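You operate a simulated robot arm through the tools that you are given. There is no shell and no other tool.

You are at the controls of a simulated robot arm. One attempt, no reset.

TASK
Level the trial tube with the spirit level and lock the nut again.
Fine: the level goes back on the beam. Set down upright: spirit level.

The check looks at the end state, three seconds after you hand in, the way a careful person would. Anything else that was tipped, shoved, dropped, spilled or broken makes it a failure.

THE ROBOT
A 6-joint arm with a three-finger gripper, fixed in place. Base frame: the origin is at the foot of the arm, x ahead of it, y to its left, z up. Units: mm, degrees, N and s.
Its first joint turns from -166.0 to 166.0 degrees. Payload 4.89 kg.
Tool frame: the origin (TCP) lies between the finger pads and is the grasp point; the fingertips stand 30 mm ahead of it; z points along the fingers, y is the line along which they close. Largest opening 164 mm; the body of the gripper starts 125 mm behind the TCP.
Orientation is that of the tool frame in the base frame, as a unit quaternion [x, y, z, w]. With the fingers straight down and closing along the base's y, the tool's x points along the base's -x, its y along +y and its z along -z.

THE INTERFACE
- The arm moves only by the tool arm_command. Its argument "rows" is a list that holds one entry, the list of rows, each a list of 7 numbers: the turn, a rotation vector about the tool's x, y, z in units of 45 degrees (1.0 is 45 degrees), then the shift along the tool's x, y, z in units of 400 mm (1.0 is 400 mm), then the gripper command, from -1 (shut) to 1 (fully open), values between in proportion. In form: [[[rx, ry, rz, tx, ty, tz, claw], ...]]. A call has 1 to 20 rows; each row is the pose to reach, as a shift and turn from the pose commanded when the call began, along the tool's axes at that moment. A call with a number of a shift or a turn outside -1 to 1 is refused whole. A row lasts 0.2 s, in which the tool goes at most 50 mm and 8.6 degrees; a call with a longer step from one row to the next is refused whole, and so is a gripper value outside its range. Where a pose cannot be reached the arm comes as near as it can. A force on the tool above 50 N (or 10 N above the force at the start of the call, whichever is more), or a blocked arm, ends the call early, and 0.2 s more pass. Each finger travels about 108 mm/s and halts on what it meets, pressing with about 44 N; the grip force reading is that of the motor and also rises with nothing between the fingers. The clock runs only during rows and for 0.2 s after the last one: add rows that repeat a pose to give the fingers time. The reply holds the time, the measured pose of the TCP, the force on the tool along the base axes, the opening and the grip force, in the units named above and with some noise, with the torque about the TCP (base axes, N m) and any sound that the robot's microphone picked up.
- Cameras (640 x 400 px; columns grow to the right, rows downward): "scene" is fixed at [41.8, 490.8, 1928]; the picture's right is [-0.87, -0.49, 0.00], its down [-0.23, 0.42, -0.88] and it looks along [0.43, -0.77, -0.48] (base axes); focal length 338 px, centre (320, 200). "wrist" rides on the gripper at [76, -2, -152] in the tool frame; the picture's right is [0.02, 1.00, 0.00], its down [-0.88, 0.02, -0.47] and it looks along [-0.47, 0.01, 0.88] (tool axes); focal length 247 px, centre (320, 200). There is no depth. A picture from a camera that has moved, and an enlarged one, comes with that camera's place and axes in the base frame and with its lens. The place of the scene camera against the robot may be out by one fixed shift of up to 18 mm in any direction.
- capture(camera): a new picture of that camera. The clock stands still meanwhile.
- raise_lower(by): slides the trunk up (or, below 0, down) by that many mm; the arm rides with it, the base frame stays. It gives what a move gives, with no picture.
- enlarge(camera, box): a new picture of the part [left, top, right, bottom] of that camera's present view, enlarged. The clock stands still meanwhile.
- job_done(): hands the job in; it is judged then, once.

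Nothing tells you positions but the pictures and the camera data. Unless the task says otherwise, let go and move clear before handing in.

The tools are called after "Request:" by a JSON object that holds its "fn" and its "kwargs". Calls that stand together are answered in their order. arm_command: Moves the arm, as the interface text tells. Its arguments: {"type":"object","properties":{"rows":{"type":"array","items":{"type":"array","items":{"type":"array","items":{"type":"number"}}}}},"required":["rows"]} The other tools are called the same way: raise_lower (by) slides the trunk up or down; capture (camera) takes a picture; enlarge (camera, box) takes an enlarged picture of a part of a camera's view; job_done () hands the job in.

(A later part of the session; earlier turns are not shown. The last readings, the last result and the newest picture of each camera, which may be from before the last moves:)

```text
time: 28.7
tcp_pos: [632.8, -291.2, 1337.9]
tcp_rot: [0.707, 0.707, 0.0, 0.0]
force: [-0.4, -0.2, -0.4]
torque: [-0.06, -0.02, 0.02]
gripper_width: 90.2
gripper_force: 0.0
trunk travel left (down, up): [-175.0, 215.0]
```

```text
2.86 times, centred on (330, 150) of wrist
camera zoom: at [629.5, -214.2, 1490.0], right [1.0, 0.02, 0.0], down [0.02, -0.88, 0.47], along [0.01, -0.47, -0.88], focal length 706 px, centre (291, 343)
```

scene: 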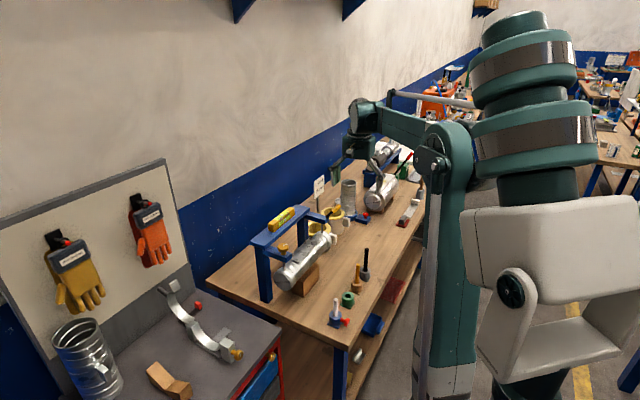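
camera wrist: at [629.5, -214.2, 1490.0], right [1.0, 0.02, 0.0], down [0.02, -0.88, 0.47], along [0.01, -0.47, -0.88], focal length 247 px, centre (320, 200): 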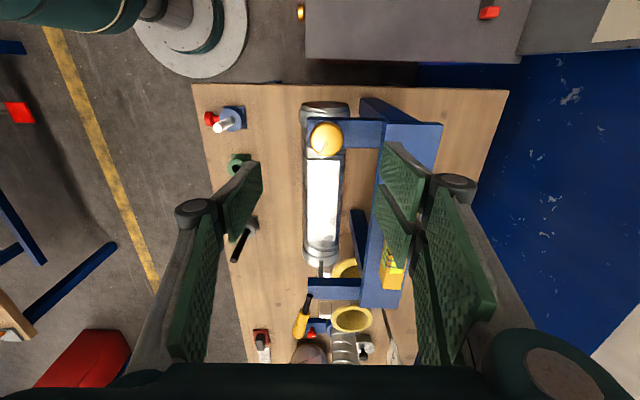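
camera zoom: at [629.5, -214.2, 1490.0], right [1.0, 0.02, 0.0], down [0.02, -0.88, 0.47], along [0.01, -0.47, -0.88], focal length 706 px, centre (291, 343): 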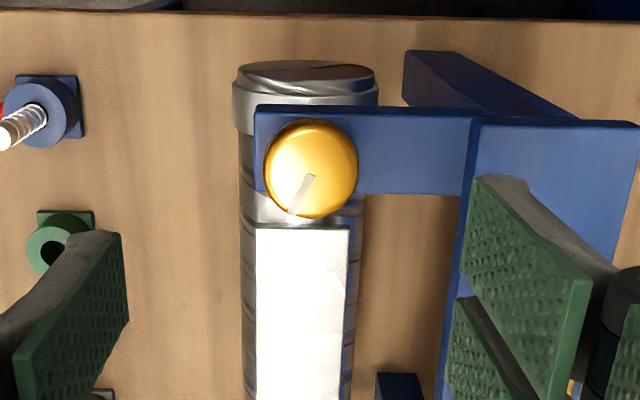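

The knob axis is at about x=639.5, y=-290 with its top near z≈1197. The arm top is at z≈1169, so fingertips must stay above ~1173. I'll descend to 1250 first and recheck.

Request:
{"fn": "arm_command", "kwargs": {"rows": [[[0, 0, 0, 0.003, 0.0168, 0.08, 0.0], [0, 0, 0, 0.003, 0.0168, 0.16, 0.0], [0, 0, 0, 0.003, 0.0168, 0.22, 0.0], [0, 0, 0, 0.003, 0.0168, 0.22, 0.0]]]}}

Request:
{"fn": "capture", "kwargs": {"camera": "wrist"}}

Request:
{"fn": "enlarge", "kwargs": {"camera": "wrist", "box": [240, 80, 420, 260]}}

Request:
{"fn": "enlarge", "kwargs": {"camera": "scene", "box": [240, 190, 340, 290]}}

```text
time: 29.7
tcp_pos: [640.5, -290.7, 1249.5]
tcp_rot: [0.708, 0.707, -0.001, 0.0]
force: [0.0, 0.3, 0.1]
torque: [0.02, 0.03, -0.02]
gripper_width: 82.1
gripper_force: 0.0
trunk travel left (down, up): [-175.0, 215.0]
```

```text
taken
camera wrist: at [637.0, -214.2, 1401.8], right [1.0, 0.02, 0.0], down [0.02, -0.88, 0.47], along [0.01, -0.47, -0.88], focal length 247 px, centre (320, 200)
```

wrist: 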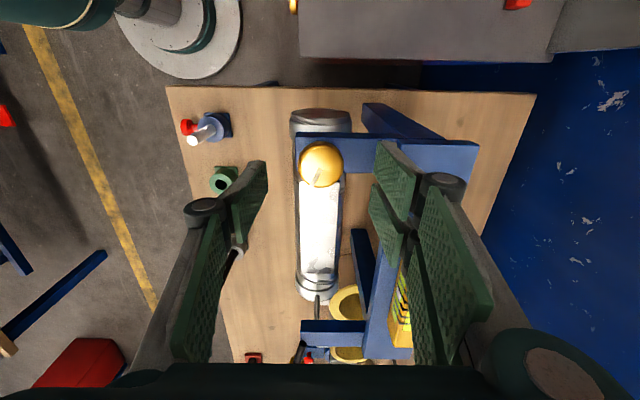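

```text
2.22 times, centred on (330, 170) of wrist
camera zoom: at [637.0, -214.2, 1401.8], right [1.0, 0.02, 0.0], down [0.02, -0.88, 0.47], along [0.01, -0.47, -0.88], focal length 549 px, centre (298, 267)
```

zoom: 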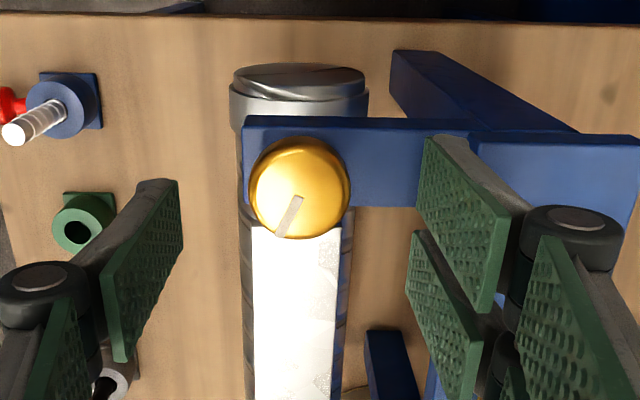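

```text
4.00 times, centred on (290, 240) of scene
camera zoom: at [41.8, 490.8, 1928.0], right [-0.87, -0.49, 0.0], down [-0.23, 0.42, -0.88], along [0.43, -0.77, -0.48], focal length 1350 px, centre (440, 40)
```

zoom: 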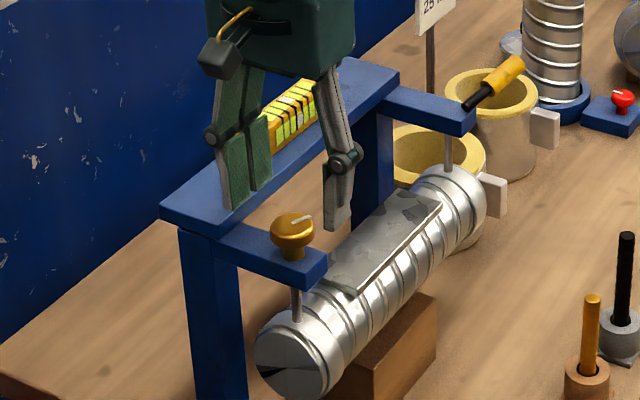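

Aligned within a couple of millimetres. I'll descend so the tips stay about 10 mm above the arm, then close on the knob.

Request:
{"fn": "arm_command", "kwargs": {"rows": [[[0, 0, 0, 0.002, -0.003, 0.04, 0.0], [0, 0, 0, 0.005, -0.003, 0.08, 0.0], [0, 0, 0, 0.005, -0.003, 0.101, 0.0], [0, 0, 0, 0.005, -0.003, 0.101, 0.0]]]}}

Request:
{"fn": "arm_command", "kwargs": {"rows": [[[0, 0, 0, 0, 0, 0, -0.4], [0, 0, 0, 0, 0, 0, -0.6], [0, 0, 0, 0, 0, 0, -0.8], [0, 0, 0, 0, 0, 0, -1], [0, 0, 0, 0, 0, 0, -1]]]}}

Request:
{"fn": "capture", "kwargs": {"camera": "wrist"}}

Request:
{"fn": "enlarge", "kwargs": {"camera": "scene", "box": [240, 190, 340, 290]}}

```text
time: 30.7
tcp_pos: [638.5, -289.4, 1209.9]
tcp_rot: [0.708, 0.706, 0.0, 0.0]
force: [-0.4, 0.1, 0.5]
torque: [0.01, 0.01, -0.02]
gripper_width: 82.1
gripper_force: 0.1
trunk travel left (down, up): [-175.0, 215.0]
```

```text
time: 31.9
tcp_pos: [640.5, -288.9, 1210.3]
tcp_rot: [0.708, 0.706, 0.0, 0.0]
force: [13.9, -1.5, 4.4]
torque: [0.02, -0.5, 0.05]
gripper_width: 38.3
gripper_force: 45.2
trunk travel left (down, up): [-175.0, 215.0]
```

```text
taken
camera wrist: at [637.1, -212.4, 1361.7], right [1.0, 0.02, 0.0], down [0.02, -0.88, 0.47], along [0.01, -0.47, -0.88], focal length 247 px, centre (320, 200)
```

wrist: 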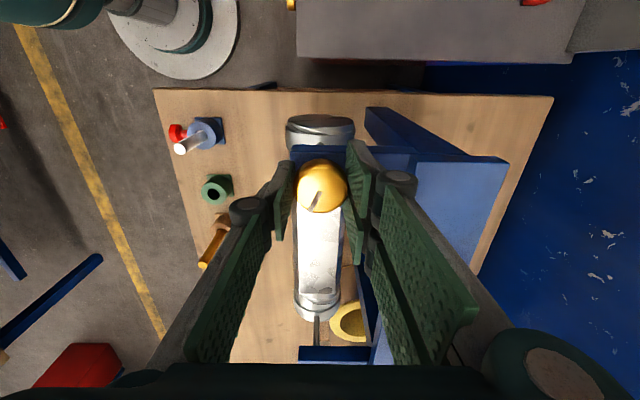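

```text
4.00 times, centred on (290, 240) of scene
camera zoom: at [41.8, 490.8, 1928.0], right [-0.87, -0.49, 0.0], down [-0.23, 0.42, -0.88], along [0.43, -0.77, -0.48], focal length 1350 px, centre (440, 40)
```

zoom: 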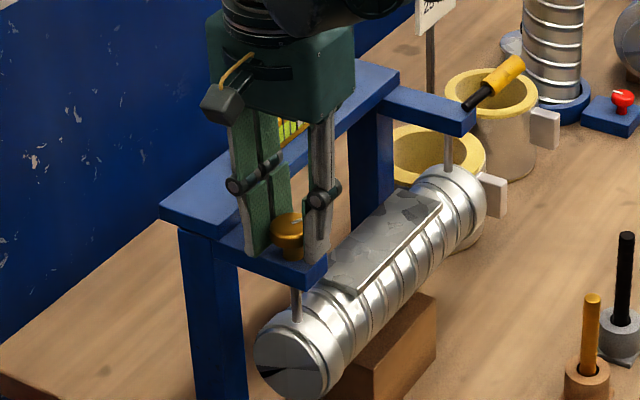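

The knob is held (38.3 mm wide). I'll re-centre slightly in x to relax the side force and try a small clockwise turn, watching torque and index mark.

Request:
{"fn": "arm_command", "kwargs": {"rows": [[[0, 0, 0, 0, 0.004, 0, -1], [0, 0, 0.05, 0, 0.004, 0, -1], [0, 0, 0.1, 0, 0.004, 0, -1], [0, 0, 0.15, 0, 0.004, 0, -1], [0, 0, 0.2, 0, 0.004, 0, -1], [0, 0, 0.25, 0, 0.004, 0, -1], [0, 0, 0.25, 0, 0.004, 0, -1]]]}}

Request:
{"fn": "enlarge", "kwargs": {"camera": "wrist", "box": [260, 130, 380, 230]}}

Request:
{"fn": "enlarge", "kwargs": {"camera": "scene", "box": [250, 220, 310, 270]}}

```text
time: 33.5
tcp_pos: [640.7, -289.4, 1210.7]
tcp_rot: [0.773, 0.634, 0.0, -0.001]
force: [-0.8, 13.1, -3.9]
torque: [0.64, -0.08, 0.27]
gripper_width: 38.3
gripper_force: 44.8
trunk travel left (down, up): [-175.0, 215.0]
```

```text
4.00 times, centred on (320, 180) of wrist
camera zoom: at [652.8, -213.0, 1361.8], right [0.98, -0.18, 0.0], down [-0.15, -0.87, 0.47], along [-0.08, -0.47, -0.88], focal length 988 px, centre (320, 280)
```

zoom: 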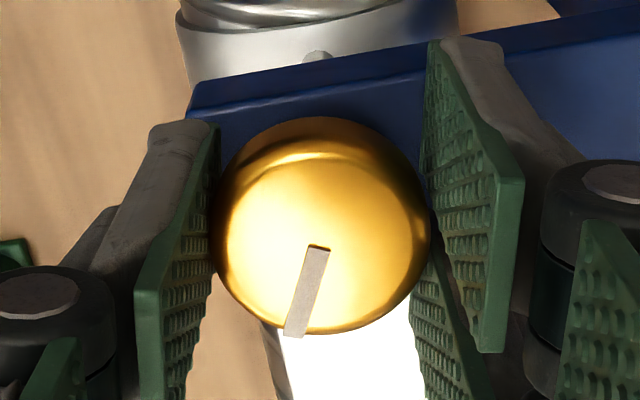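

```text
8.00 times, centred on (280, 245) of scene
camera zoom: at [41.8, 490.8, 1928.0], right [-0.87, -0.49, 0.0], down [-0.23, 0.42, -0.88], along [0.43, -0.77, -0.48], focal length 2700 px, centre (640, -160)
```

zoom: 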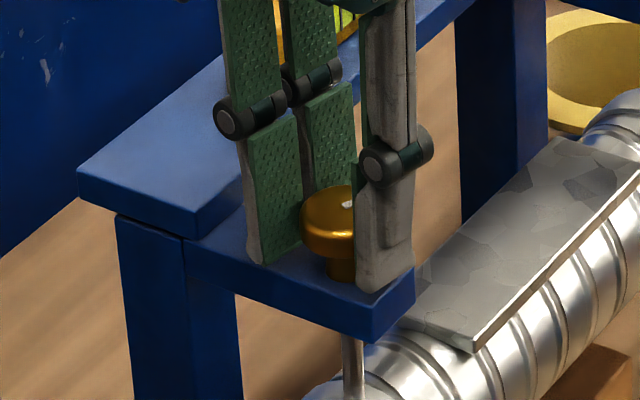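

The index mark stayed at the same base-frame angle (~24° from -y toward -x) while the gripper turned 11°, so the nut is locked with the lever at its stop. I'll release the knob, then swing the lever open toward -x.

Request:
{"fn": "arm_command", "kwargs": {"rows": [[[0, 0, 0, 0, 0, 0, -0.4], [0, 0, 0, 0, 0, 0, -0.1], [0, 0, 0, 0, 0, 0, 0.0], [0, 0, 0, 0, 0, -0.08, 0.0], [0, 0, 0, 0, 0, -0.18, 0.0], [0, 0, 0, 0, 0, -0.28, 0.0], [0, 0, 0, 0, 0, -0.32, 0.0]]]}}

Request:
{"fn": "enlarge", "kwargs": {"camera": "wrist", "box": [240, 80, 420, 220]}}

```text
time: 35.1
tcp_pos: [640.3, -289.4, 1337.8]
tcp_rot: [0.773, 0.634, 0.0, 0.0]
force: [-0.8, 0.1, -0.7]
torque: [-0.03, -0.01, 0.04]
gripper_width: 82.0
gripper_force: 0.1
trunk travel left (down, up): [-175.0, 215.0]
```

```text
2.86 times, centred on (330, 150) of wrist
camera zoom: at [652.4, -213.4, 1490.4], right [0.98, -0.17, 0.0], down [-0.15, -0.87, 0.47], along [-0.08, -0.47, -0.88], focal length 706 px, centre (291, 343)
```

zoom: 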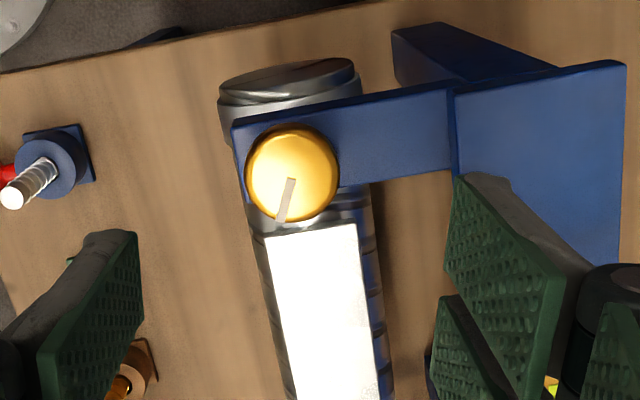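

Moving over to the +x side of the lever handle with the fingers shut as a poker.

Request:
{"fn": "arm_command", "kwargs": {"rows": [[[0, 0, 0, -0.1, 0.02, 0, 0.0], [0, 0, 0, -0.2, 0.04, 0, -0.5], [0, 0, 0, -0.3, 0.06, 0, -1], [0, 0, 0, -0.4, 0.08, 0, -1], [0, 0, 0, -0.5, 0.1, 0, -1], [0, 0, 0, -0.6, 0.12, 0.0, -1], [0, 0, 0, -0.7, 0.14, 0.03, -1], [0, 0, 0, -0.8, 0.16, 0.06, -1], [0, 0, 0, -0.897, 0.175, 0.095, -1], [0, 0, 0, -0.897, 0.175, 0.095, -1]]]}}

Request:
{"fn": "capture", "kwargs": {"camera": "wrist"}}

```text
time: 37.3
tcp_pos: [637.6, -655.8, 1300.1]
tcp_rot: [0.774, 0.634, 0.0, 0.0]
force: [0.1, -1.4, -0.6]
torque: [0.15, 0.04, -0.01]
gripper_width: 0.1
gripper_force: 44.4
trunk travel left (down, up): [-175.0, 215.0]
```

```text
taken
camera wrist: at [650.6, -579.9, 1451.2], right [0.98, -0.18, 0.0], down [-0.15, -0.87, 0.47], along [-0.08, -0.47, -0.88], focal length 247 px, centre (320, 200)
```

wrist: 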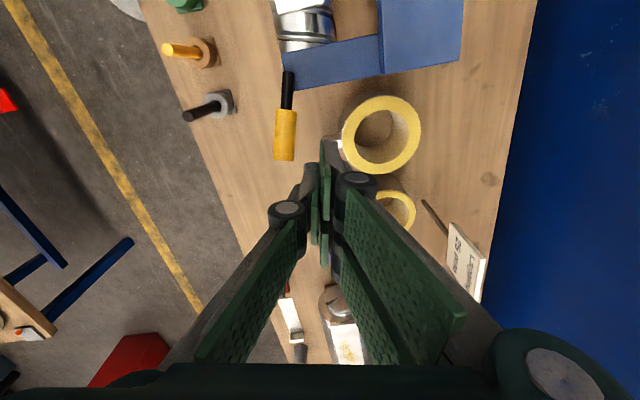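

Clear. I'll descend beside the handle.

Request:
{"fn": "arm_command", "kwargs": {"rows": [[[0, 0, 0, 0, 0, 0.08, -1], [0, 0, 0, 0, 0, 0.16, -1], [0, 0, 0, 0, 0, 0.24, -1], [0, 0, 0, 0, 0, 0.29, -1], [0, 0, 0, 0, 0, 0.29, -1]]]}}

Request:
{"fn": "enlarge", "kwargs": {"camera": "wrist", "box": [220, 60, 420, 220]}}

```text
time: 38.5
tcp_pos: [637.5, -656.0, 1183.8]
tcp_rot: [0.774, 0.634, 0.0, 0.0]
force: [-0.8, 0.6, 0.5]
torque: [0.03, 0.06, -0.01]
gripper_width: 0.1
gripper_force: 43.9
trunk travel left (down, up): [-175.0, 215.0]
```

```text
2.50 times, centred on (320, 140) of wrist
camera zoom: at [650.7, -579.6, 1336.1], right [0.98, -0.17, 0.0], down [-0.15, -0.87, 0.47], along [-0.08, -0.47, -0.88], focal length 617 px, centre (320, 350)
```

zoom: 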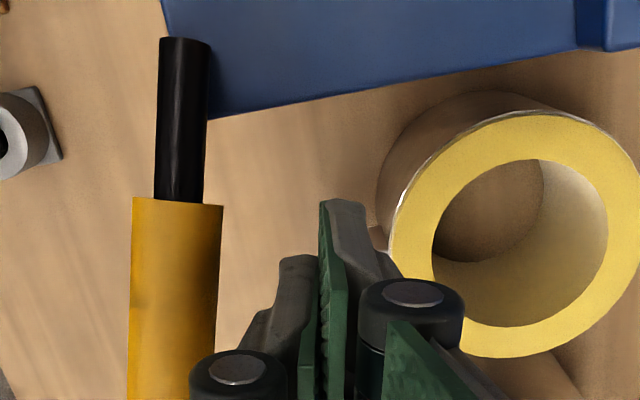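

Now I'll sweep the handle along its arc toward -x, about 45°, turning the tool with it.

Request:
{"fn": "arm_command", "kwargs": {"rows": [[[0, 0, 0, 0.001, -0.0112, 0, -1], [0, 0, 0, 0.0018, -0.0224, 0, -1], [0, 0, 0.0667, -0.0012, -0.0318, 0, -1], [0, 0, 0.1333, -0.0037, -0.0413, 0, -1], [0, 0, 0.2, -0.0057, -0.051, 0, -1], [0, 0, 0.2667, -0.0072, -0.0607, 0, -1], [0, 0, 0.3333, -0.0082, -0.0705, 0, -1], [0, 0, 0.4, -0.0087, -0.0803, 0, -1], [0, 0, 0.4667, -0.0086, -0.0902, 0, -1], [0, 0, 0.5333, -0.0081, -0.1, 0, -1], [0, 0, 0.6, -0.007, -0.1098, 0, -1], [0, 0, 0.6667, -0.0054, -0.1195, 0, -1], [0, 0, 0.7333, -0.0033, -0.1291, 0, -1], [0, 0, 0.8, -0.0008, -0.1386, 0, -1], [0, 0, 0.8667, 0.0023, -0.148, 0, -1], [0, 0, 0.9333, 0.0059, -0.1571, 0, -1], [0, 0, 1.0, 0.0099, -0.1661, 0, -1]]]}}

Request:
{"fn": "capture", "kwargs": {"camera": "wrist"}}

Request:
{"fn": "enlarge", "kwargs": {"camera": "scene", "box": [270, 170, 390, 250]}}

```text
time: 42.1
tcp_pos: [574.3, -639.1, 1183.5]
tcp_rot: [0.957, 0.29, 0.0, 0.0]
force: [0.2, -0.4, -0.6]
torque: [0.01, 0.01, -0.02]
gripper_width: 0.0
gripper_force: 44.1
trunk travel left (down, up): [-175.0, 215.0]
```

```text
taken
camera wrist: at [636.0, -593.6, 1335.5], right [0.57, -0.82, 0.0], down [-0.72, -0.5, 0.47], along [-0.39, -0.27, -0.88], focal length 247 px, centre (320, 200)
```

wrist: 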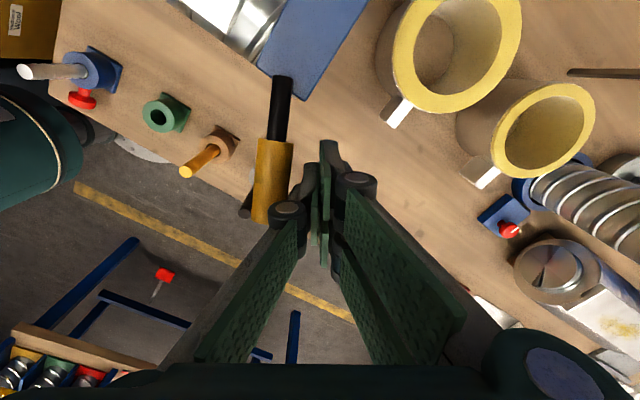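

```text
5.00 times, centred on (330, 210) of scene
camera zoom: at [41.8, 490.8, 1928.0], right [-0.87, -0.49, 0.0], down [-0.23, 0.42, -0.88], along [0.43, -0.77, -0.48], focal length 1687 px, centre (270, 150)
```

zoom: 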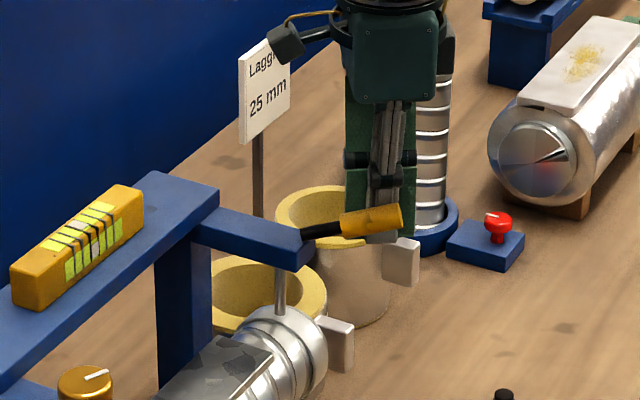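

The lever has swung to about θ≈66° with little force. I'll continue gently toward its other end.

Request:
{"fn": "arm_command", "kwargs": {"rows": [[[0, 0, 0.0444, -0.0031, -0.0072, 0, -1], [0, 0, 0.0889, -0.0062, -0.0144, 0, -1], [0, 0, 0.1778, -0.0092, -0.0272, 0, -1], [0, 0, 0.2667, -0.0113, -0.0401, 0, -1], [0, 0, 0.3556, -0.0125, -0.0532, 0, -1], [0, 0, 0.4444, -0.0128, -0.0663, 0, -1], [0, 0, 0.5333, -0.0122, -0.0795, 0, -1], [0, 0, 0.6222, -0.0106, -0.0925, 0, -1], [0, 0, 0.7111, -0.0081, -0.1054, 0, -1]]]}}

Request:
{"fn": "capture", "kwargs": {"camera": "wrist"}}

Request:
{"fn": "enlarge", "kwargs": {"camera": "scene", "box": [270, 170, 390, 250]}}

```text
time: 43.4
tcp_pos: [558.3, -625.9, 1183.0]
tcp_rot: [0.991, 0.134, 0.002, 0.003]
force: [12.9, -30.4, 1.8]
torque: [0.56, 0.2, -0.1]
gripper_width: 0.0
gripper_force: 43.9
trunk travel left (down, up): [-175.0, 215.0]
stopped in row 6: the force on the tool passed its limit at 57 N (the readings are from after the stop); the commanded pose is now the measured one
```

```text
taken
camera wrist: at [630.1, -603.0, 1335.5], right [0.29, -0.96, 0.01], down [-0.85, -0.25, 0.47], along [-0.45, -0.14, -0.88], focal length 247 px, centre (320, 200)
```

wrist: 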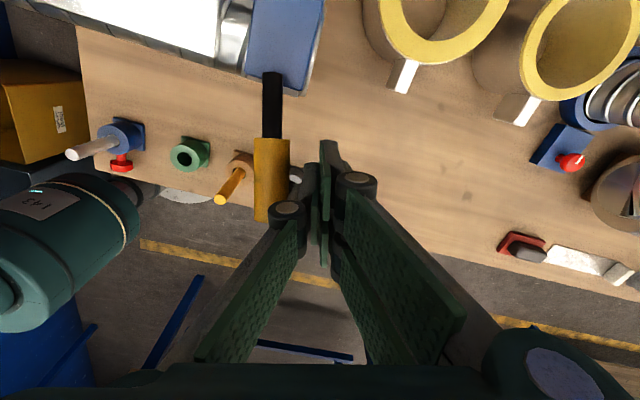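

```text
5.00 times, centred on (330, 210) of scene
camera zoom: at [41.8, 490.8, 1928.0], right [-0.87, -0.49, 0.0], down [-0.23, 0.42, -0.88], along [0.43, -0.77, -0.48], focal length 1687 px, centre (270, 150)
```

zoom: 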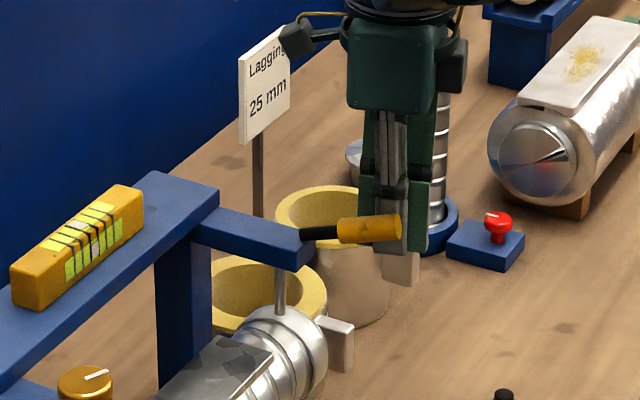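

The lever hit its other stop at about θ≈77°, so it has roughly a 60° swing and is now open. I'll back away, rise and square the gripper up again.

Request:
{"fn": "arm_command", "kwargs": {"rows": [[[0, 0, 0, 0, 0.03, 0, -1], [0, 0, 0, 0, 0.05, -0.02, -1], [0, 0, -0.1, 0, 0.05, -0.12, -1], [0, 0, -0.28, 0, 0.05, -0.24, -1], [0, 0, -0.46, 0, 0.05, -0.36, -0.5], [0, 0, -0.64, 0, 0.05, -0.4, 0.1], [0, 0, -0.82, 0, 0.05, -0.4, 0.1], [0, 0, -1.0, 0, 0.05, -0.4, 0.1], [0, 0, -1.0, 0, 0.05, -0.4, 0.1]]]}}

Request:
{"fn": "arm_command", "kwargs": {"rows": [[[0, 0, -0.17, 0, 0, 0, 0.1], [0, 0, -0.34, 0, 0, 0, 0.1], [0, 0, -0.51, 0, 0, 0, 0.1], [0, 0, -0.658, 0, 0, 0, 0.1], [0, 0, -0.658, 0, 0, 0, 0.1]]]}}

Request:
{"fn": "capture", "kwargs": {"camera": "wrist"}}

```text
time: 45.4
tcp_pos: [562.1, -642.6, 1343.6]
tcp_rot: [0.864, 0.504, 0.0, 0.003]
force: [0.2, -0.1, 1.1]
torque: [0.01, 0.01, -0.03]
gripper_width: 90.2
gripper_force: 0.0
trunk travel left (down, up): [-175.0, 215.0]
```

```text
time: 46.6
tcp_pos: [562.1, -642.0, 1344.8]
tcp_rot: [0.707, 0.708, 0.0, 0.003]
force: [0.4, -0.2, 0.0]
torque: [0.01, 0.01, 0.01]
gripper_width: 90.1
gripper_force: 0.3
trunk travel left (down, up): [-175.0, 215.0]
```

```text
taken
camera wrist: at [559.3, -564.2, 1495.9], right [1.0, 0.02, 0.0], down [0.02, -0.88, 0.48], along [0.01, -0.48, -0.88], focal length 247 px, centre (320, 200)
```

wrist: 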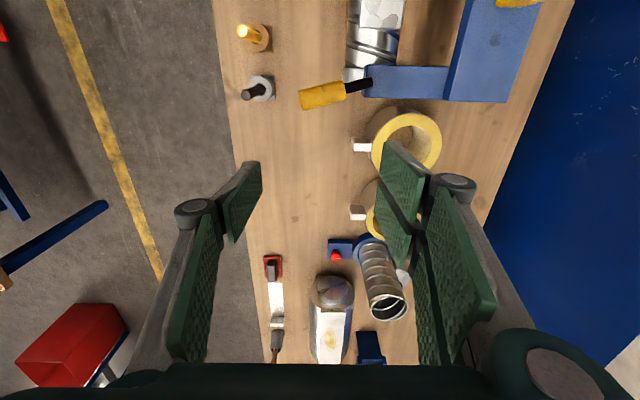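

The lever is open. Next I'll move above the spirit level on the beam to line up a grasp across its width.

Request:
{"fn": "arm_command", "kwargs": {"rows": [[[0, 0, 0, 0.08, 0.065, 0, 0.1], [0, 0, 0, 0.16, 0.13, 0, 0.1], [0, 0, 0, 0.24, 0.195, 0, 0.1], [0, 0, 0, 0.32, 0.26, 0, 0.1], [0, 0, 0, 0.4, 0.325, 0, 0.1], [0, 0, 0, 0.47, 0.38, 0, 0.1], [0, 0, 0, 0.5225, 0.425, 0, 0.1], [0, 0, 0, 0.5225, 0.425, 0, 0.1]]]}}

Request:
{"fn": "capture", "kwargs": {"camera": "wrist"}}

Request:
{"fn": "enlarge", "kwargs": {"camera": "wrist", "box": [240, 60, 420, 240]}}

```text
time: 48.4
tcp_pos: [733.1, -430.9, 1342.7]
tcp_rot: [0.707, 0.707, -0.001, 0.003]
force: [0.3, 0.8, 1.1]
torque: [-0.06, 0.06, 0.0]
gripper_width: 90.4
gripper_force: 0.1
trunk travel left (down, up): [-175.0, 215.0]
```

```text
taken
camera wrist: at [729.0, -353.9, 1495.3], right [1.0, 0.02, 0.0], down [0.02, -0.88, 0.48], along [0.01, -0.48, -0.88], focal length 247 px, centre (320, 200)
```

wrist: 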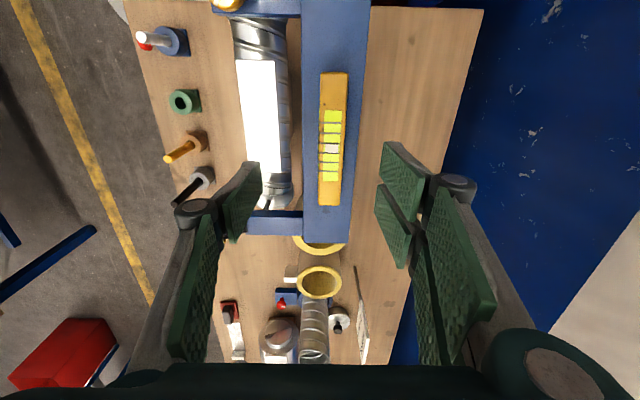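

```text
2.22 times, centred on (330, 150) of wrist
camera zoom: at [729.0, -353.9, 1495.3], right [1.0, 0.02, 0.0], down [0.02, -0.88, 0.48], along [0.01, -0.48, -0.88], focal length 549 px, centre (298, 311)
```

zoom: 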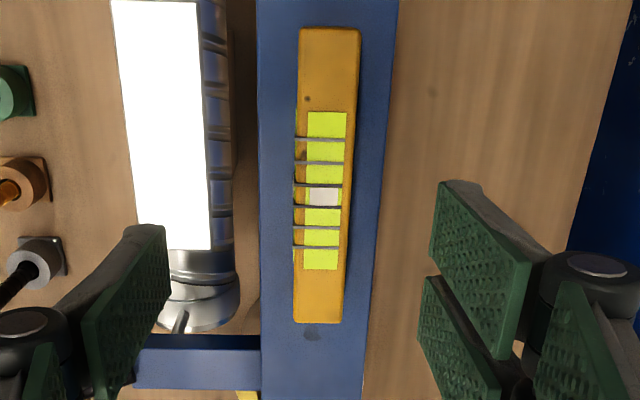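

The level (about 148 × 26 × 38 mm) sits centred on the beam at roughly (744, -434), with the beam top near z≈1190. I'll go down to just above it and check finger clearance.

Request:
{"fn": "arm_command", "kwargs": {"rows": [[[0.0036, 0.0073, 0, -0.0078, 0.0285, 0.06, 0.0], [0.0036, 0.0073, 0, -0.0078, 0.0285, 0.12, -0.1], [0.0036, 0.0073, 0, -0.0078, 0.0285, 0.18, -0.15], [0.0036, 0.0073, 0, -0.0078, 0.0285, 0.2, -0.15], [0.0036, 0.0073, 0, -0.0078, 0.0285, 0.2, -0.15]]]}}

Request:
{"fn": "capture", "kwargs": {"camera": "wrist"}}

Request:
{"fn": "enlarge", "kwargs": {"camera": "scene", "box": [230, 150, 350, 260]}}

```text
time: 49.6
tcp_pos: [743.5, -437.0, 1264.6]
tcp_rot: [0.707, 0.707, 0.0, -0.001]
force: [0.0, -0.9, 0.7]
torque: [0.01, -0.01, 0.01]
gripper_width: 69.7
gripper_force: 0.2
trunk travel left (down, up): [-175.0, 215.0]
```

```text
taken
camera wrist: at [740.7, -359.4, 1416.4], right [1.0, 0.02, 0.0], down [0.02, -0.88, 0.47], along [0.01, -0.47, -0.88], focal length 247 px, centre (320, 200)
```

wrist: 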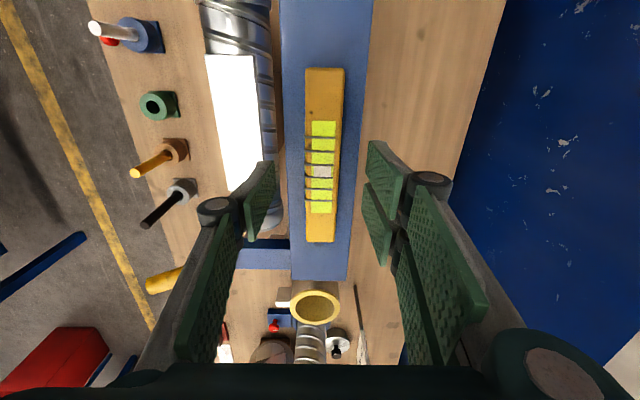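

```text
3.64 times, centred on (290, 205) of scene
camera zoom: at [41.8, 490.8, 1928.0], right [-0.87, -0.49, 0.0], down [-0.23, 0.42, -0.88], along [0.43, -0.77, -0.48], focal length 1227 px, centre (429, 182)
```

zoom: 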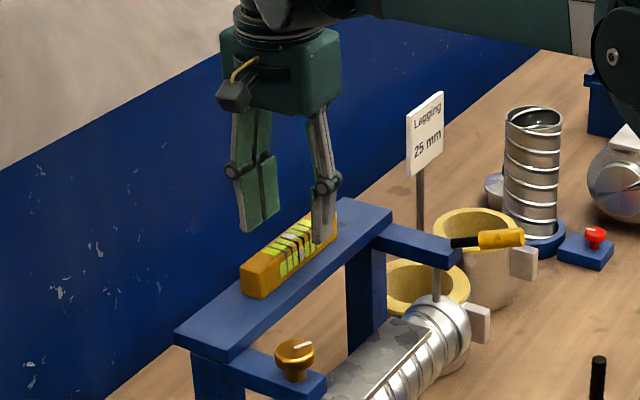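

Good alignment. Descending the last bit so the tips sit a few millimetres above the beam, then closing.

Request:
{"fn": "arm_command", "kwargs": {"rows": [[[0, 0, 0, 0.01, 0.003, 0.03, -0.15], [0, 0, 0, 0.01, 0.003, 0.06, -0.15], [0, 0, 0, 0.01, 0.003, 0.08, -0.15], [0, 0, 0, 0.01, 0.003, 0.0965, -0.15], [0, 0, 0, 0.01, 0.003, 0.0965, -0.15]]]}}

Request:
{"fn": "capture", "kwargs": {"camera": "wrist"}}

Request:
{"fn": "enlarge", "kwargs": {"camera": "scene", "box": [240, 180, 320, 250]}}

```text
time: 50.8
tcp_pos: [744.8, -431.8, 1224.8]
tcp_rot: [0.707, 0.707, 0.001, -0.002]
force: [0.2, -0.1, -0.5]
torque: [-0.01, 0.0, 0.02]
gripper_width: 69.6
gripper_force: 0.0
trunk travel left (down, up): [-175.0, 215.0]
```

```text
taken
camera wrist: at [742.0, -355.5, 1377.6], right [1.0, 0.02, 0.0], down [0.02, -0.88, 0.47], along [0.01, -0.47, -0.88], focal length 247 px, centre (320, 200)
```

wrist: 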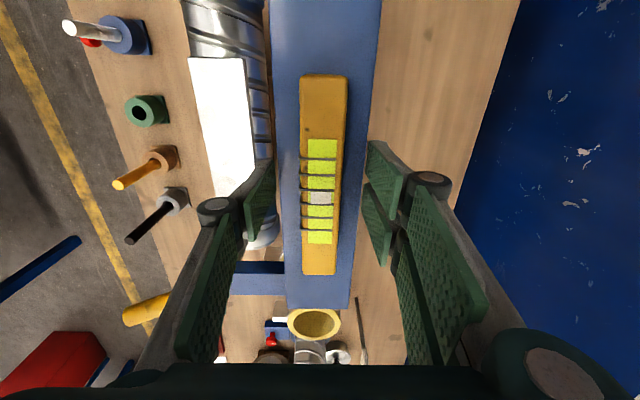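

```text
5.71 times, centred on (280, 215) of scene
camera zoom: at [41.8, 490.8, 1928.0], right [-0.87, -0.49, 0.0], down [-0.23, 0.42, -0.88], along [0.43, -0.77, -0.48], focal length 1928 px, centre (549, 114)
```

zoom: 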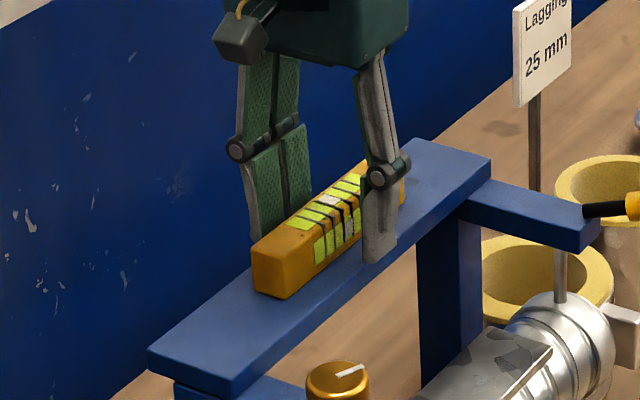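

Request:
{"fn": "arm_command", "kwargs": {"rows": [[[0, 0, 0, 0, 0, 0, -0.5], [0, 0, 0, 0, 0, 0, -0.65], [0, 0, 0, 0, 0, 0, -0.8], [0, 0, 0, 0, 0, 0, -0.9], [0, 0, 0, 0, 0, 0, -1], [0, 0, 0, 0, 0, 0, -1]]]}}

Request:
{"fn": "capture", "kwargs": {"camera": "wrist"}}

```text
time: 52.2
tcp_pos: [743.7, -432.7, 1225.3]
tcp_rot: [0.707, 0.707, 0.001, 0.0]
force: [0.3, 0.2, 0.1]
torque: [-0.01, -0.04, -0.03]
gripper_width: 27.5
gripper_force: 44.2
trunk travel left (down, up): [-175.0, 215.0]
```

```text
taken
camera wrist: at [741.9, -355.4, 1377.7], right [1.0, 0.02, 0.0], down [0.02, -0.88, 0.47], along [0.01, -0.47, -0.88], focal length 247 px, centre (320, 200)
```

wrist: 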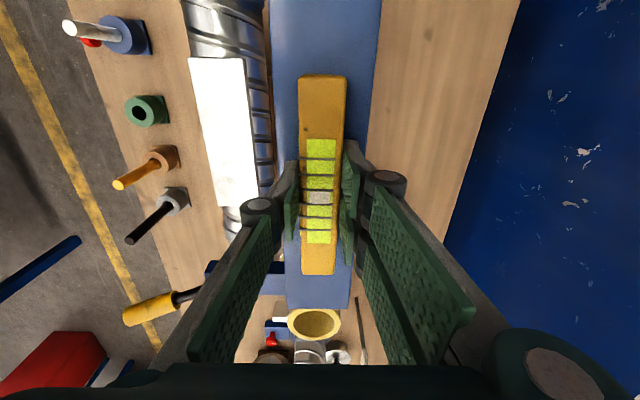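

Level is held (27.5 mm). I'll lift it straight up, then carry it over the tube plate.

Request:
{"fn": "arm_command", "kwargs": {"rows": [[[0, 0, 0, 0, 0, -0.02, -1], [0, 0, 0, 0, 0, -0.06, -1], [0, 0, 0, 0, 0, -0.12, -1], [0, 0, 0, 0, 0, -0.18, -1], [0, 0, 0, 0, 0, -0.2, -1], [0, 0, 0, 0, -0.06, -0.2, -1], [0, 0, 0, -0.002, -0.13, -0.2, -1], [0, 0, 0, -0.004, -0.2, -0.2, -1], [0, 0, 0, -0.004, -0.26, -0.2, -1], [0, 0, 0, -0.004, -0.26, -0.2, -1]]]}}

Request:
{"fn": "capture", "kwargs": {"camera": "wrist"}}

Request:
{"fn": "enlarge", "kwargs": {"camera": "scene", "box": [240, 170, 360, 290]}}

```text
time: 54.4
tcp_pos: [640.3, -432.4, 1305.5]
tcp_rot: [0.707, 0.708, 0.0, -0.001]
force: [0.2, 0.2, -2.0]
torque: [-0.03, -0.08, 0.0]
gripper_width: 27.2
gripper_force: 44.3
trunk travel left (down, up): [-175.0, 215.0]
```

```text
taken
camera wrist: at [637.5, -356.4, 1458.6], right [1.0, 0.02, 0.0], down [0.02, -0.88, 0.47], along [0.01, -0.47, -0.88], focal length 247 px, centre (320, 200)
```

wrist: 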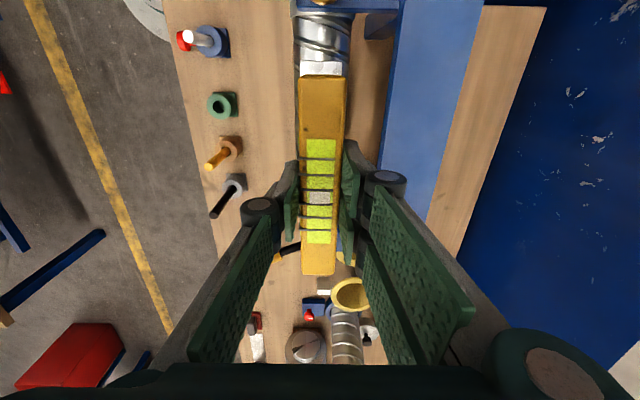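

```text
3.33 times, centred on (300, 230) of scene
camera zoom: at [41.8, 490.8, 1928.0], right [-0.87, -0.49, 0.0], down [-0.23, 0.42, -0.88], along [0.43, -0.77, -0.48], focal length 1125 px, centre (387, 100)
```

zoom: 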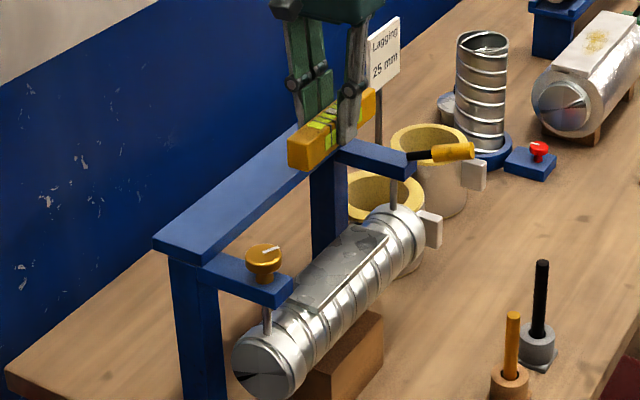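

The level is over the plate. I'll lower it to about 15 mm above the plate and check.

Request:
{"fn": "arm_command", "kwargs": {"rows": [[[0, 0, 0, 0, 0.001, 0.08, -1], [0, 0, 0, 0, 0.001, 0.16, -1], [0, 0, 0, 0, 0.001, 0.24, -1], [0, 0, 0, 0, 0.001, 0.32, -1], [0, 0, 0, 0, 0.001, 0.37, -1], [0, 0, 0, 0, 0.001, 0.395, -1], [0, 0, 0, 0, 0.001, 0.395, -1]]]}}

Request:
{"fn": "enlarge", "kwargs": {"camera": "wrist", "box": [230, 30, 410, 290]}}

Request:
{"fn": "enlarge", "kwargs": {"camera": "scene", "box": [260, 210, 350, 300]}}

```text
time: 56.0
tcp_pos: [641.3, -434.5, 1146.9]
tcp_rot: [0.707, 0.707, 0.001, -0.001]
force: [-0.7, -0.1, -1.5]
torque: [0.02, 0.01, -0.01]
gripper_width: 27.5
gripper_force: 43.7
trunk travel left (down, up): [-175.0, 215.0]
```

```text
1.54 times, centred on (320, 160) of wrist
camera zoom: at [638.8, -357.3, 1299.1], right [1.0, 0.02, 0.0], down [0.02, -0.88, 0.47], along [0.01, -0.47, -0.88], focal length 380 px, centre (320, 262)
```

zoom: 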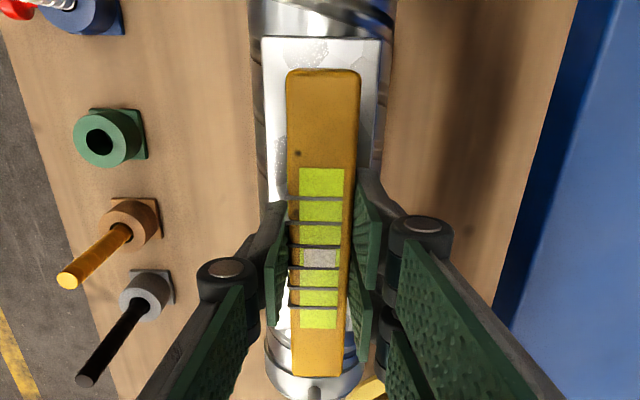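

```text
4.44 times, centred on (305, 255) of scene
camera zoom: at [41.8, 490.8, 1928.0], right [-0.87, -0.49, 0.0], down [-0.23, 0.42, -0.88], along [0.43, -0.77, -0.48], focal length 1500 px, centre (387, -44)
```

zoom: 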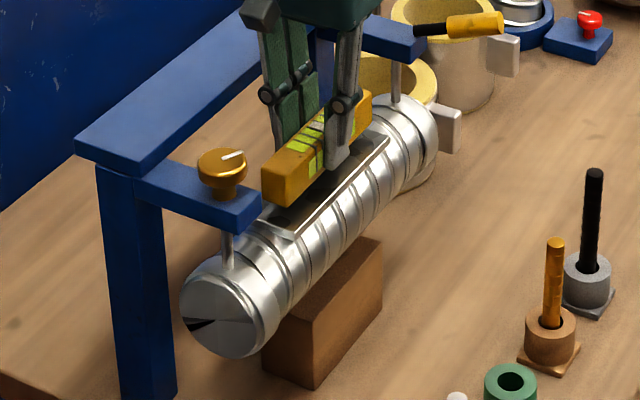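

The level is centred over the plate. I'll lower in small steps and watch the vertical force for contact.

Request:
{"fn": "arm_command", "kwargs": {"rows": [[[0, 0, 0, 0, 0, 0.01, -1], [0, 0, 0, 0, 0, 0.02, -1], [0, 0, 0, 0, 0, 0.03, -1], [0, 0, 0, 0, 0, 0.035, -1], [0, 0, 0, 0, 0, 0.035, -1]]]}}

```text
time: 57.2
tcp_pos: [641.5, -433.4, 1134.2]
tcp_rot: [0.707, 0.707, 0.0, -0.001]
force: [4.6, -4.5, 25.0]
torque: [0.55, -0.17, -0.06]
gripper_width: 27.5
gripper_force: 43.8
trunk travel left (down, up): [-175.0, 215.0]
```

Contact at about 25 N. I'll ease up a bit to relax the load, then open the fingers slowly and rise away.

Request:
{"fn": "arm_command", "kwargs": {"rows": [[[0, 0, 0, 0, 0, -0.002, -1], [0, 0, 0, 0, 0, -0.003, -1], [0, 0, 0, 0, 0, -0.003, -1]]]}}

```text
time: 58.0
tcp_pos: [639.2, -434.1, 1134.3]
tcp_rot: [0.708, 0.707, 0.001, 0.0]
force: [2.9, -2.8, 11.0]
torque: [-0.31, -0.17, -0.05]
gripper_width: 27.5
gripper_force: 44.3
trunk travel left (down, up): [-175.0, 215.0]
```

Request:
{"fn": "arm_command", "kwargs": {"rows": [[[0, 0, 0, 0, 0, -0.001, -1], [0, 0, 0, 0, 0, -0.001, -0.64], [0, 0, 0, 0, 0, -0.001, -0.55], [0, 0, 0, 0, 0, -0.001, -0.45], [0, 0, 0, 0, 0, -0.001, -0.35], [0, 0, 0, 0, 0, -0.001, -0.25], [0, 0, 0, 0, 0, -0.001, -0.25]]]}}

Request:
{"fn": "enlarge", "kwargs": {"camera": "wrist", "box": [230, 30, 410, 290]}}

Request:
{"fn": "enlarge", "kwargs": {"camera": "scene", "box": [260, 210, 350, 300]}}

```text
time: 59.6
tcp_pos: [640.9, -432.6, 1134.8]
tcp_rot: [0.707, 0.707, 0.001, -0.001]
force: [-0.1, 0.0, -0.1]
torque: [0.0, -0.01, -0.04]
gripper_width: 61.6
gripper_force: 0.1
trunk travel left (down, up): [-175.0, 215.0]
```

```text
1.54 times, centred on (320, 160) of wrist
camera zoom: at [638.5, -357.0, 1287.0], right [1.0, 0.02, 0.0], down [0.02, -0.88, 0.47], along [0.01, -0.47, -0.88], focal length 380 px, centre (320, 262)
```

zoom: 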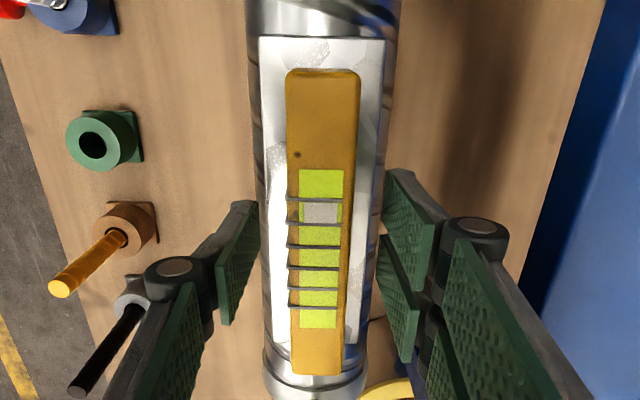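

```text
4.44 times, centred on (305, 255) of scene
camera zoom: at [41.8, 490.8, 1928.0], right [-0.87, -0.49, 0.0], down [-0.23, 0.42, -0.88], along [0.43, -0.77, -0.48], focal length 1500 px, centre (387, -44)
```

zoom: 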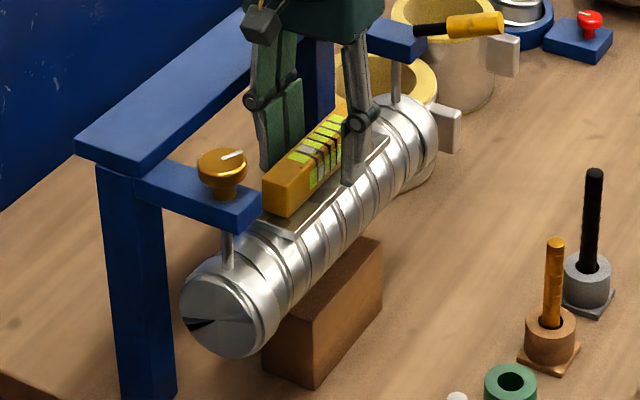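

The bubble sits about two divisions toward the +y end, so that end is high and must be lowered (nut counter-clockwise, presumably). I'll rise clear and go to the knob.

Request:
{"fn": "arm_command", "kwargs": {"rows": [[[0, 0, 0, 0, 0, -0.05, -0.25], [0, 0, 0, 0, 0, -0.12, -0.25], [0, 0, 0, 0, 0, -0.22, -0.25], [0, 0, 0, 0, 0, -0.32, -0.25], [0, 0, 0, 0, 0, -0.42, -0.25], [0, 0, 0, 0, 0, -0.46, -0.25], [0, 0, 0, 0.1, -0.002, -0.46, 0.0], [0, 0, 0, 0.2, -0.002, -0.46, 0.0], [0, 0, 0, 0.3, -0.002, -0.46, 0.0], [0, 0, 0, 0.358, -0.002, -0.46, 0.0], [0, 0, 0, 0.358, -0.002, -0.46, 0.0]]]}}

Request:
{"fn": "enlarge", "kwargs": {"camera": "wrist", "box": [240, 80, 420, 260]}}

```text
time: 62.0
tcp_pos: [639.9, -289.8, 1320.0]
tcp_rot: [0.707, 0.707, 0.0, 0.0]
force: [0.8, 0.6, 0.3]
torque: [-0.05, 0.0, 0.03]
gripper_width: 81.9
gripper_force: 0.1
trunk travel left (down, up): [-175.0, 215.0]
```

```text
2.22 times, centred on (330, 170) of wrist
camera zoom: at [637.8, -213.1, 1471.7], right [1.0, 0.02, 0.0], down [0.02, -0.88, 0.47], along [0.01, -0.47, -0.88], focal length 549 px, centre (298, 267)
```

zoom: 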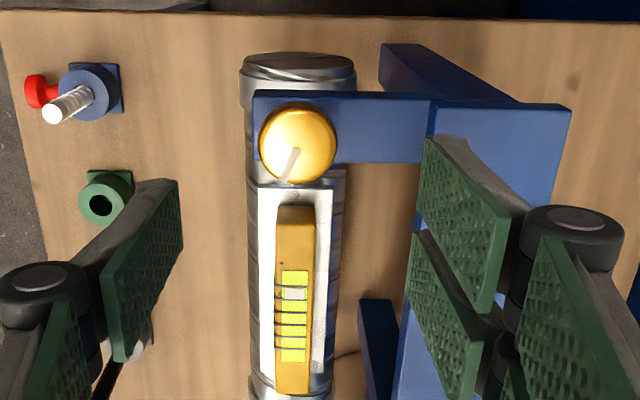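

I'll pre-rotate +45°, descend onto the knob, grip, and then turn 45° counter-clockwise so the camera ends up square for reading the bubble.

Request:
{"fn": "arm_command", "kwargs": {"rows": [[[0, 0, 0.18, 0, 0.002, 0.05, 0.0], [0, 0, 0.36, 0, 0.002, 0.1, 0.0], [0, 0, 0.54, 0, 0.002, 0.15, 0.0], [0, 0, 0.72, 0, 0.002, 0.2, 0.0], [0, 0, 0.9, 0, 0.002, 0.25, 0.0], [0, 0, 1.0, 0, 0.002, 0.2775, 0.0], [0, 0, 1.0, 0, 0.002, 0.2775, 0.0]]]}}

Request:
{"fn": "arm_command", "kwargs": {"rows": [[[0, 0, 0, 0, 0, 0, -0.4], [0, 0, 0, 0, 0, 0, -0.6], [0, 0, 0, 0, 0, 0, -0.8], [0, 0, 0, 0, 0, 0, -1], [0, 0, 0, 0, 0, 0, -1]]]}}

Request:
{"fn": "capture", "kwargs": {"camera": "wrist"}}

```text
time: 63.6
tcp_pos: [641.1, -289.0, 1208.5]
tcp_rot: [0.924, 0.383, 0.0, -0.001]
force: [-0.5, 0.3, -0.4]
torque: [0.01, -0.01, -0.01]
gripper_width: 82.0
gripper_force: 0.0
trunk travel left (down, up): [-175.0, 215.0]
```

```text
time: 64.8
tcp_pos: [640.4, -289.0, 1209.1]
tcp_rot: [0.924, 0.383, 0.0, -0.001]
force: [-12.9, 11.0, -12.7]
torque: [0.32, 0.39, -0.02]
gripper_width: 38.7
gripper_force: 45.1
trunk travel left (down, up): [-175.0, 215.0]
```

```text
taken
camera wrist: at [692.9, -233.6, 1360.6], right [0.72, -0.69, 0.0], down [-0.61, -0.64, 0.47], along [-0.33, -0.34, -0.88], focal length 247 px, centre (320, 200)
```

wrist: 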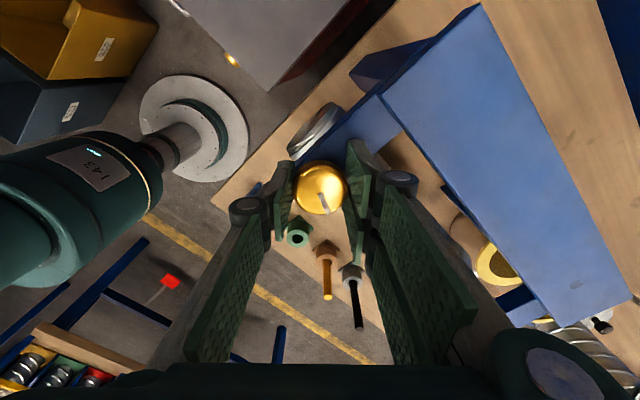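

The grip shows about 17 N of side force, so the knob axis is ~2 mm off my TCP. I'll open, recentre to about (640.9, -287.9), and regrip.

Request:
{"fn": "arm_command", "kwargs": {"rows": [[[0, 0, 0, 0, 0, 0, -0.4], [0, 0, 0, 0, 0, 0, -0.3], [0, 0, 0, 0.0037, -0.003, 0, -0.3], [0, 0, 0, 0.0037, -0.003, 0, -0.3], [0, 0, 0, 0.0037, -0.003, 0, -0.6], [0, 0, 0, 0.0037, -0.003, 0, -0.8], [0, 0, 0, 0.0037, -0.003, 0, -1], [0, 0, 0, 0.0037, -0.003, 0, -1]]]}}

```text
time: 66.6
tcp_pos: [641.6, -288.6, 1208.0]
tcp_rot: [0.924, 0.383, 0.0, -0.001]
force: [6.6, -5.6, 3.7]
torque: [-0.17, -0.25, 0.04]
gripper_width: 38.9
gripper_force: 44.9
trunk travel left (down, up): [-175.0, 215.0]
```

Nearly centred. Now turning 45° counter-clockwise.

Request:
{"fn": "arm_command", "kwargs": {"rows": [[[0, 0, 0, 0, 0.001, 0, -1], [0, 0, -0.1, 0, 0.001, 0, -1], [0, 0, -0.2, 0, 0.001, 0, -1], [0, 0, -0.3, 0, 0.001, 0, -1], [0, 0, -0.4, 0, 0.001, 0, -1], [0, 0, -0.5, 0, 0.001, 0, -1], [0, 0, -0.6, 0, 0.001, 0, -1], [0, 0, -0.7, 0, 0.001, 0, -1], [0, 0, -0.8, 0, 0.001, 0, -1], [0, 0, -0.9, 0, 0.001, 0, -1], [0, 0, -1.0, 0, 0.001, 0, -1], [0, 0, -1.0, 0, 0.001, 0, -1]]]}}

Request:
{"fn": "capture", "kwargs": {"camera": "wrist"}}

Request:
{"fn": "enlarge", "kwargs": {"camera": "wrist", "box": [260, 150, 380, 330]}}

```text
time: 69.2
tcp_pos: [640.3, -287.8, 1207.7]
tcp_rot: [0.706, 0.708, 0.0, -0.001]
force: [-31.2, 25.7, -19.4]
torque: [0.76, 0.82, -0.07]
gripper_width: 38.8
gripper_force: 45.0
trunk travel left (down, up): [-175.0, 215.0]
```

```text
taken
camera wrist: at [637.7, -211.2, 1360.7], right [1.0, 0.02, 0.0], down [0.02, -0.88, 0.47], along [0.01, -0.47, -0.88], focal length 247 px, centre (320, 200)
```

wrist: 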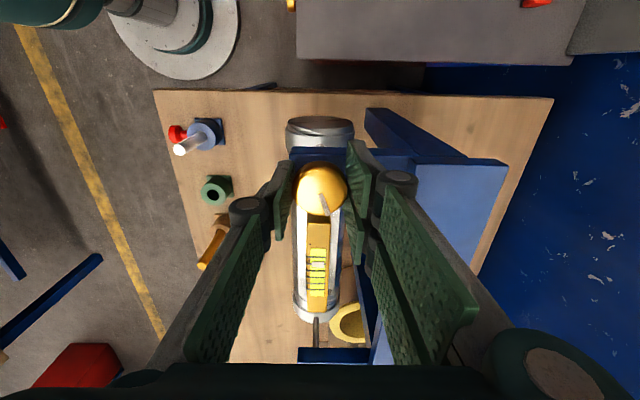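

```text
2.22 times, centred on (320, 240) of wrist
camera zoom: at [637.7, -211.2, 1360.7], right [1.0, 0.02, 0.0], down [0.02, -0.88, 0.47], along [0.01, -0.47, -0.88], focal length 549 px, centre (320, 111)
```

zoom: 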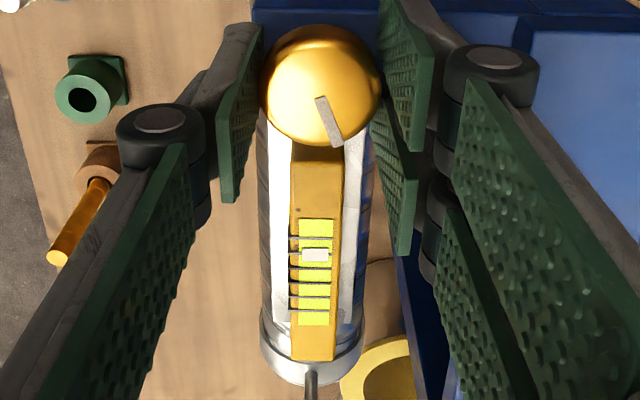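

The nut turned with the gripper (index now points the other way) and the bubble has moved a bit toward the middle. Zooming on the vial.

Request:
{"fn": "enlarge", "kwargs": {"camera": "wrist", "box": [295, 220, 345, 320]}}

Request:
{"fn": "enlarge", "kwargs": {"camera": "scene", "box": [260, 210, 350, 300]}}

```text
4.00 times, centred on (320, 270) of wrist
camera zoom: at [637.7, -211.2, 1360.7], right [1.0, 0.02, 0.0], down [0.02, -0.88, 0.47], along [0.01, -0.47, -0.88], focal length 988 px, centre (320, -80)
```

zoom: 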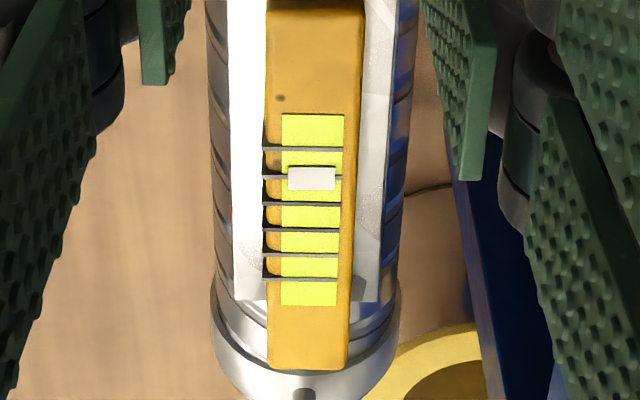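

```text
4.44 times, centred on (305, 255) of scene
camera zoom: at [41.8, 490.8, 1928.0], right [-0.87, -0.49, 0.0], down [-0.23, 0.42, -0.88], along [0.43, -0.77, -0.48], focal length 1500 px, centre (387, -44)
```

zoom: 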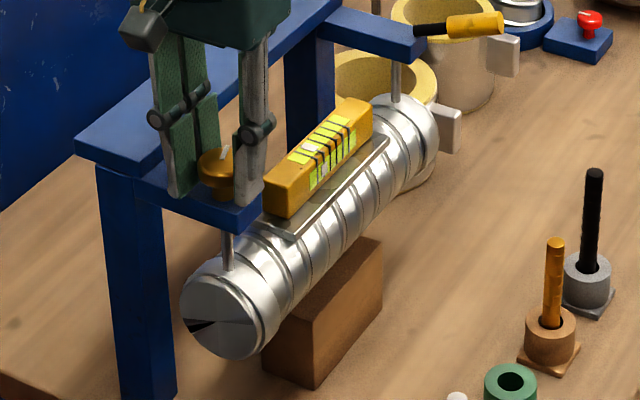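

45° moved the bubble about half a division (from 2.0 to 1.5 off), so roughly 135° more is needed the same way. Side force has built up from an off-centre grip, so I'll release and regrip to measure the offset.

Request:
{"fn": "arm_command", "kwargs": {"rows": [[[0, 0, 0, 0, 0, 0, -0.45], [0, 0, 0, 0, 0, 0, -0.35], [0, 0, 0, 0, 0, 0, -0.35], [0, 0, 0, 0, 0, 0, -0.35], [0, 0, 0, 0, 0, 0, -0.5], [0, 0, 0, 0, 0, 0, -0.7], [0, 0, 0, 0, 0, 0, -1], [0, 0, 0, 0, 0, 0, -1], [0, 0, 0, 0, 0, 0, -1]]]}}

Request:
{"fn": "enlarge", "kwargs": {"camera": "wrist", "box": [260, 150, 380, 330]}}

```text
time: 71.2
tcp_pos: [640.1, -289.1, 1208.9]
tcp_rot: [0.707, 0.707, 0.002, 0.0]
force: [-31.2, 0.7, -17.1]
torque: [-0.18, 0.86, -0.02]
gripper_width: 38.7
gripper_force: 44.6
trunk travel left (down, up): [-175.0, 215.0]
```

```text
2.22 times, centred on (320, 240) of wrist
camera zoom: at [637.6, -212.6, 1360.4], right [1.0, 0.02, 0.0], down [0.02, -0.88, 0.47], along [0.01, -0.47, -0.88], focal length 549 px, centre (320, 111)
```

zoom: 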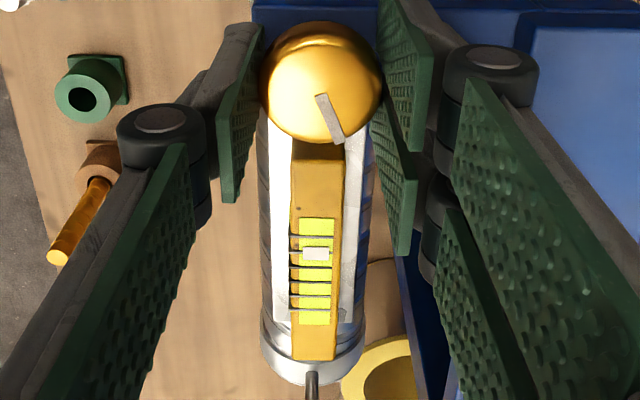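

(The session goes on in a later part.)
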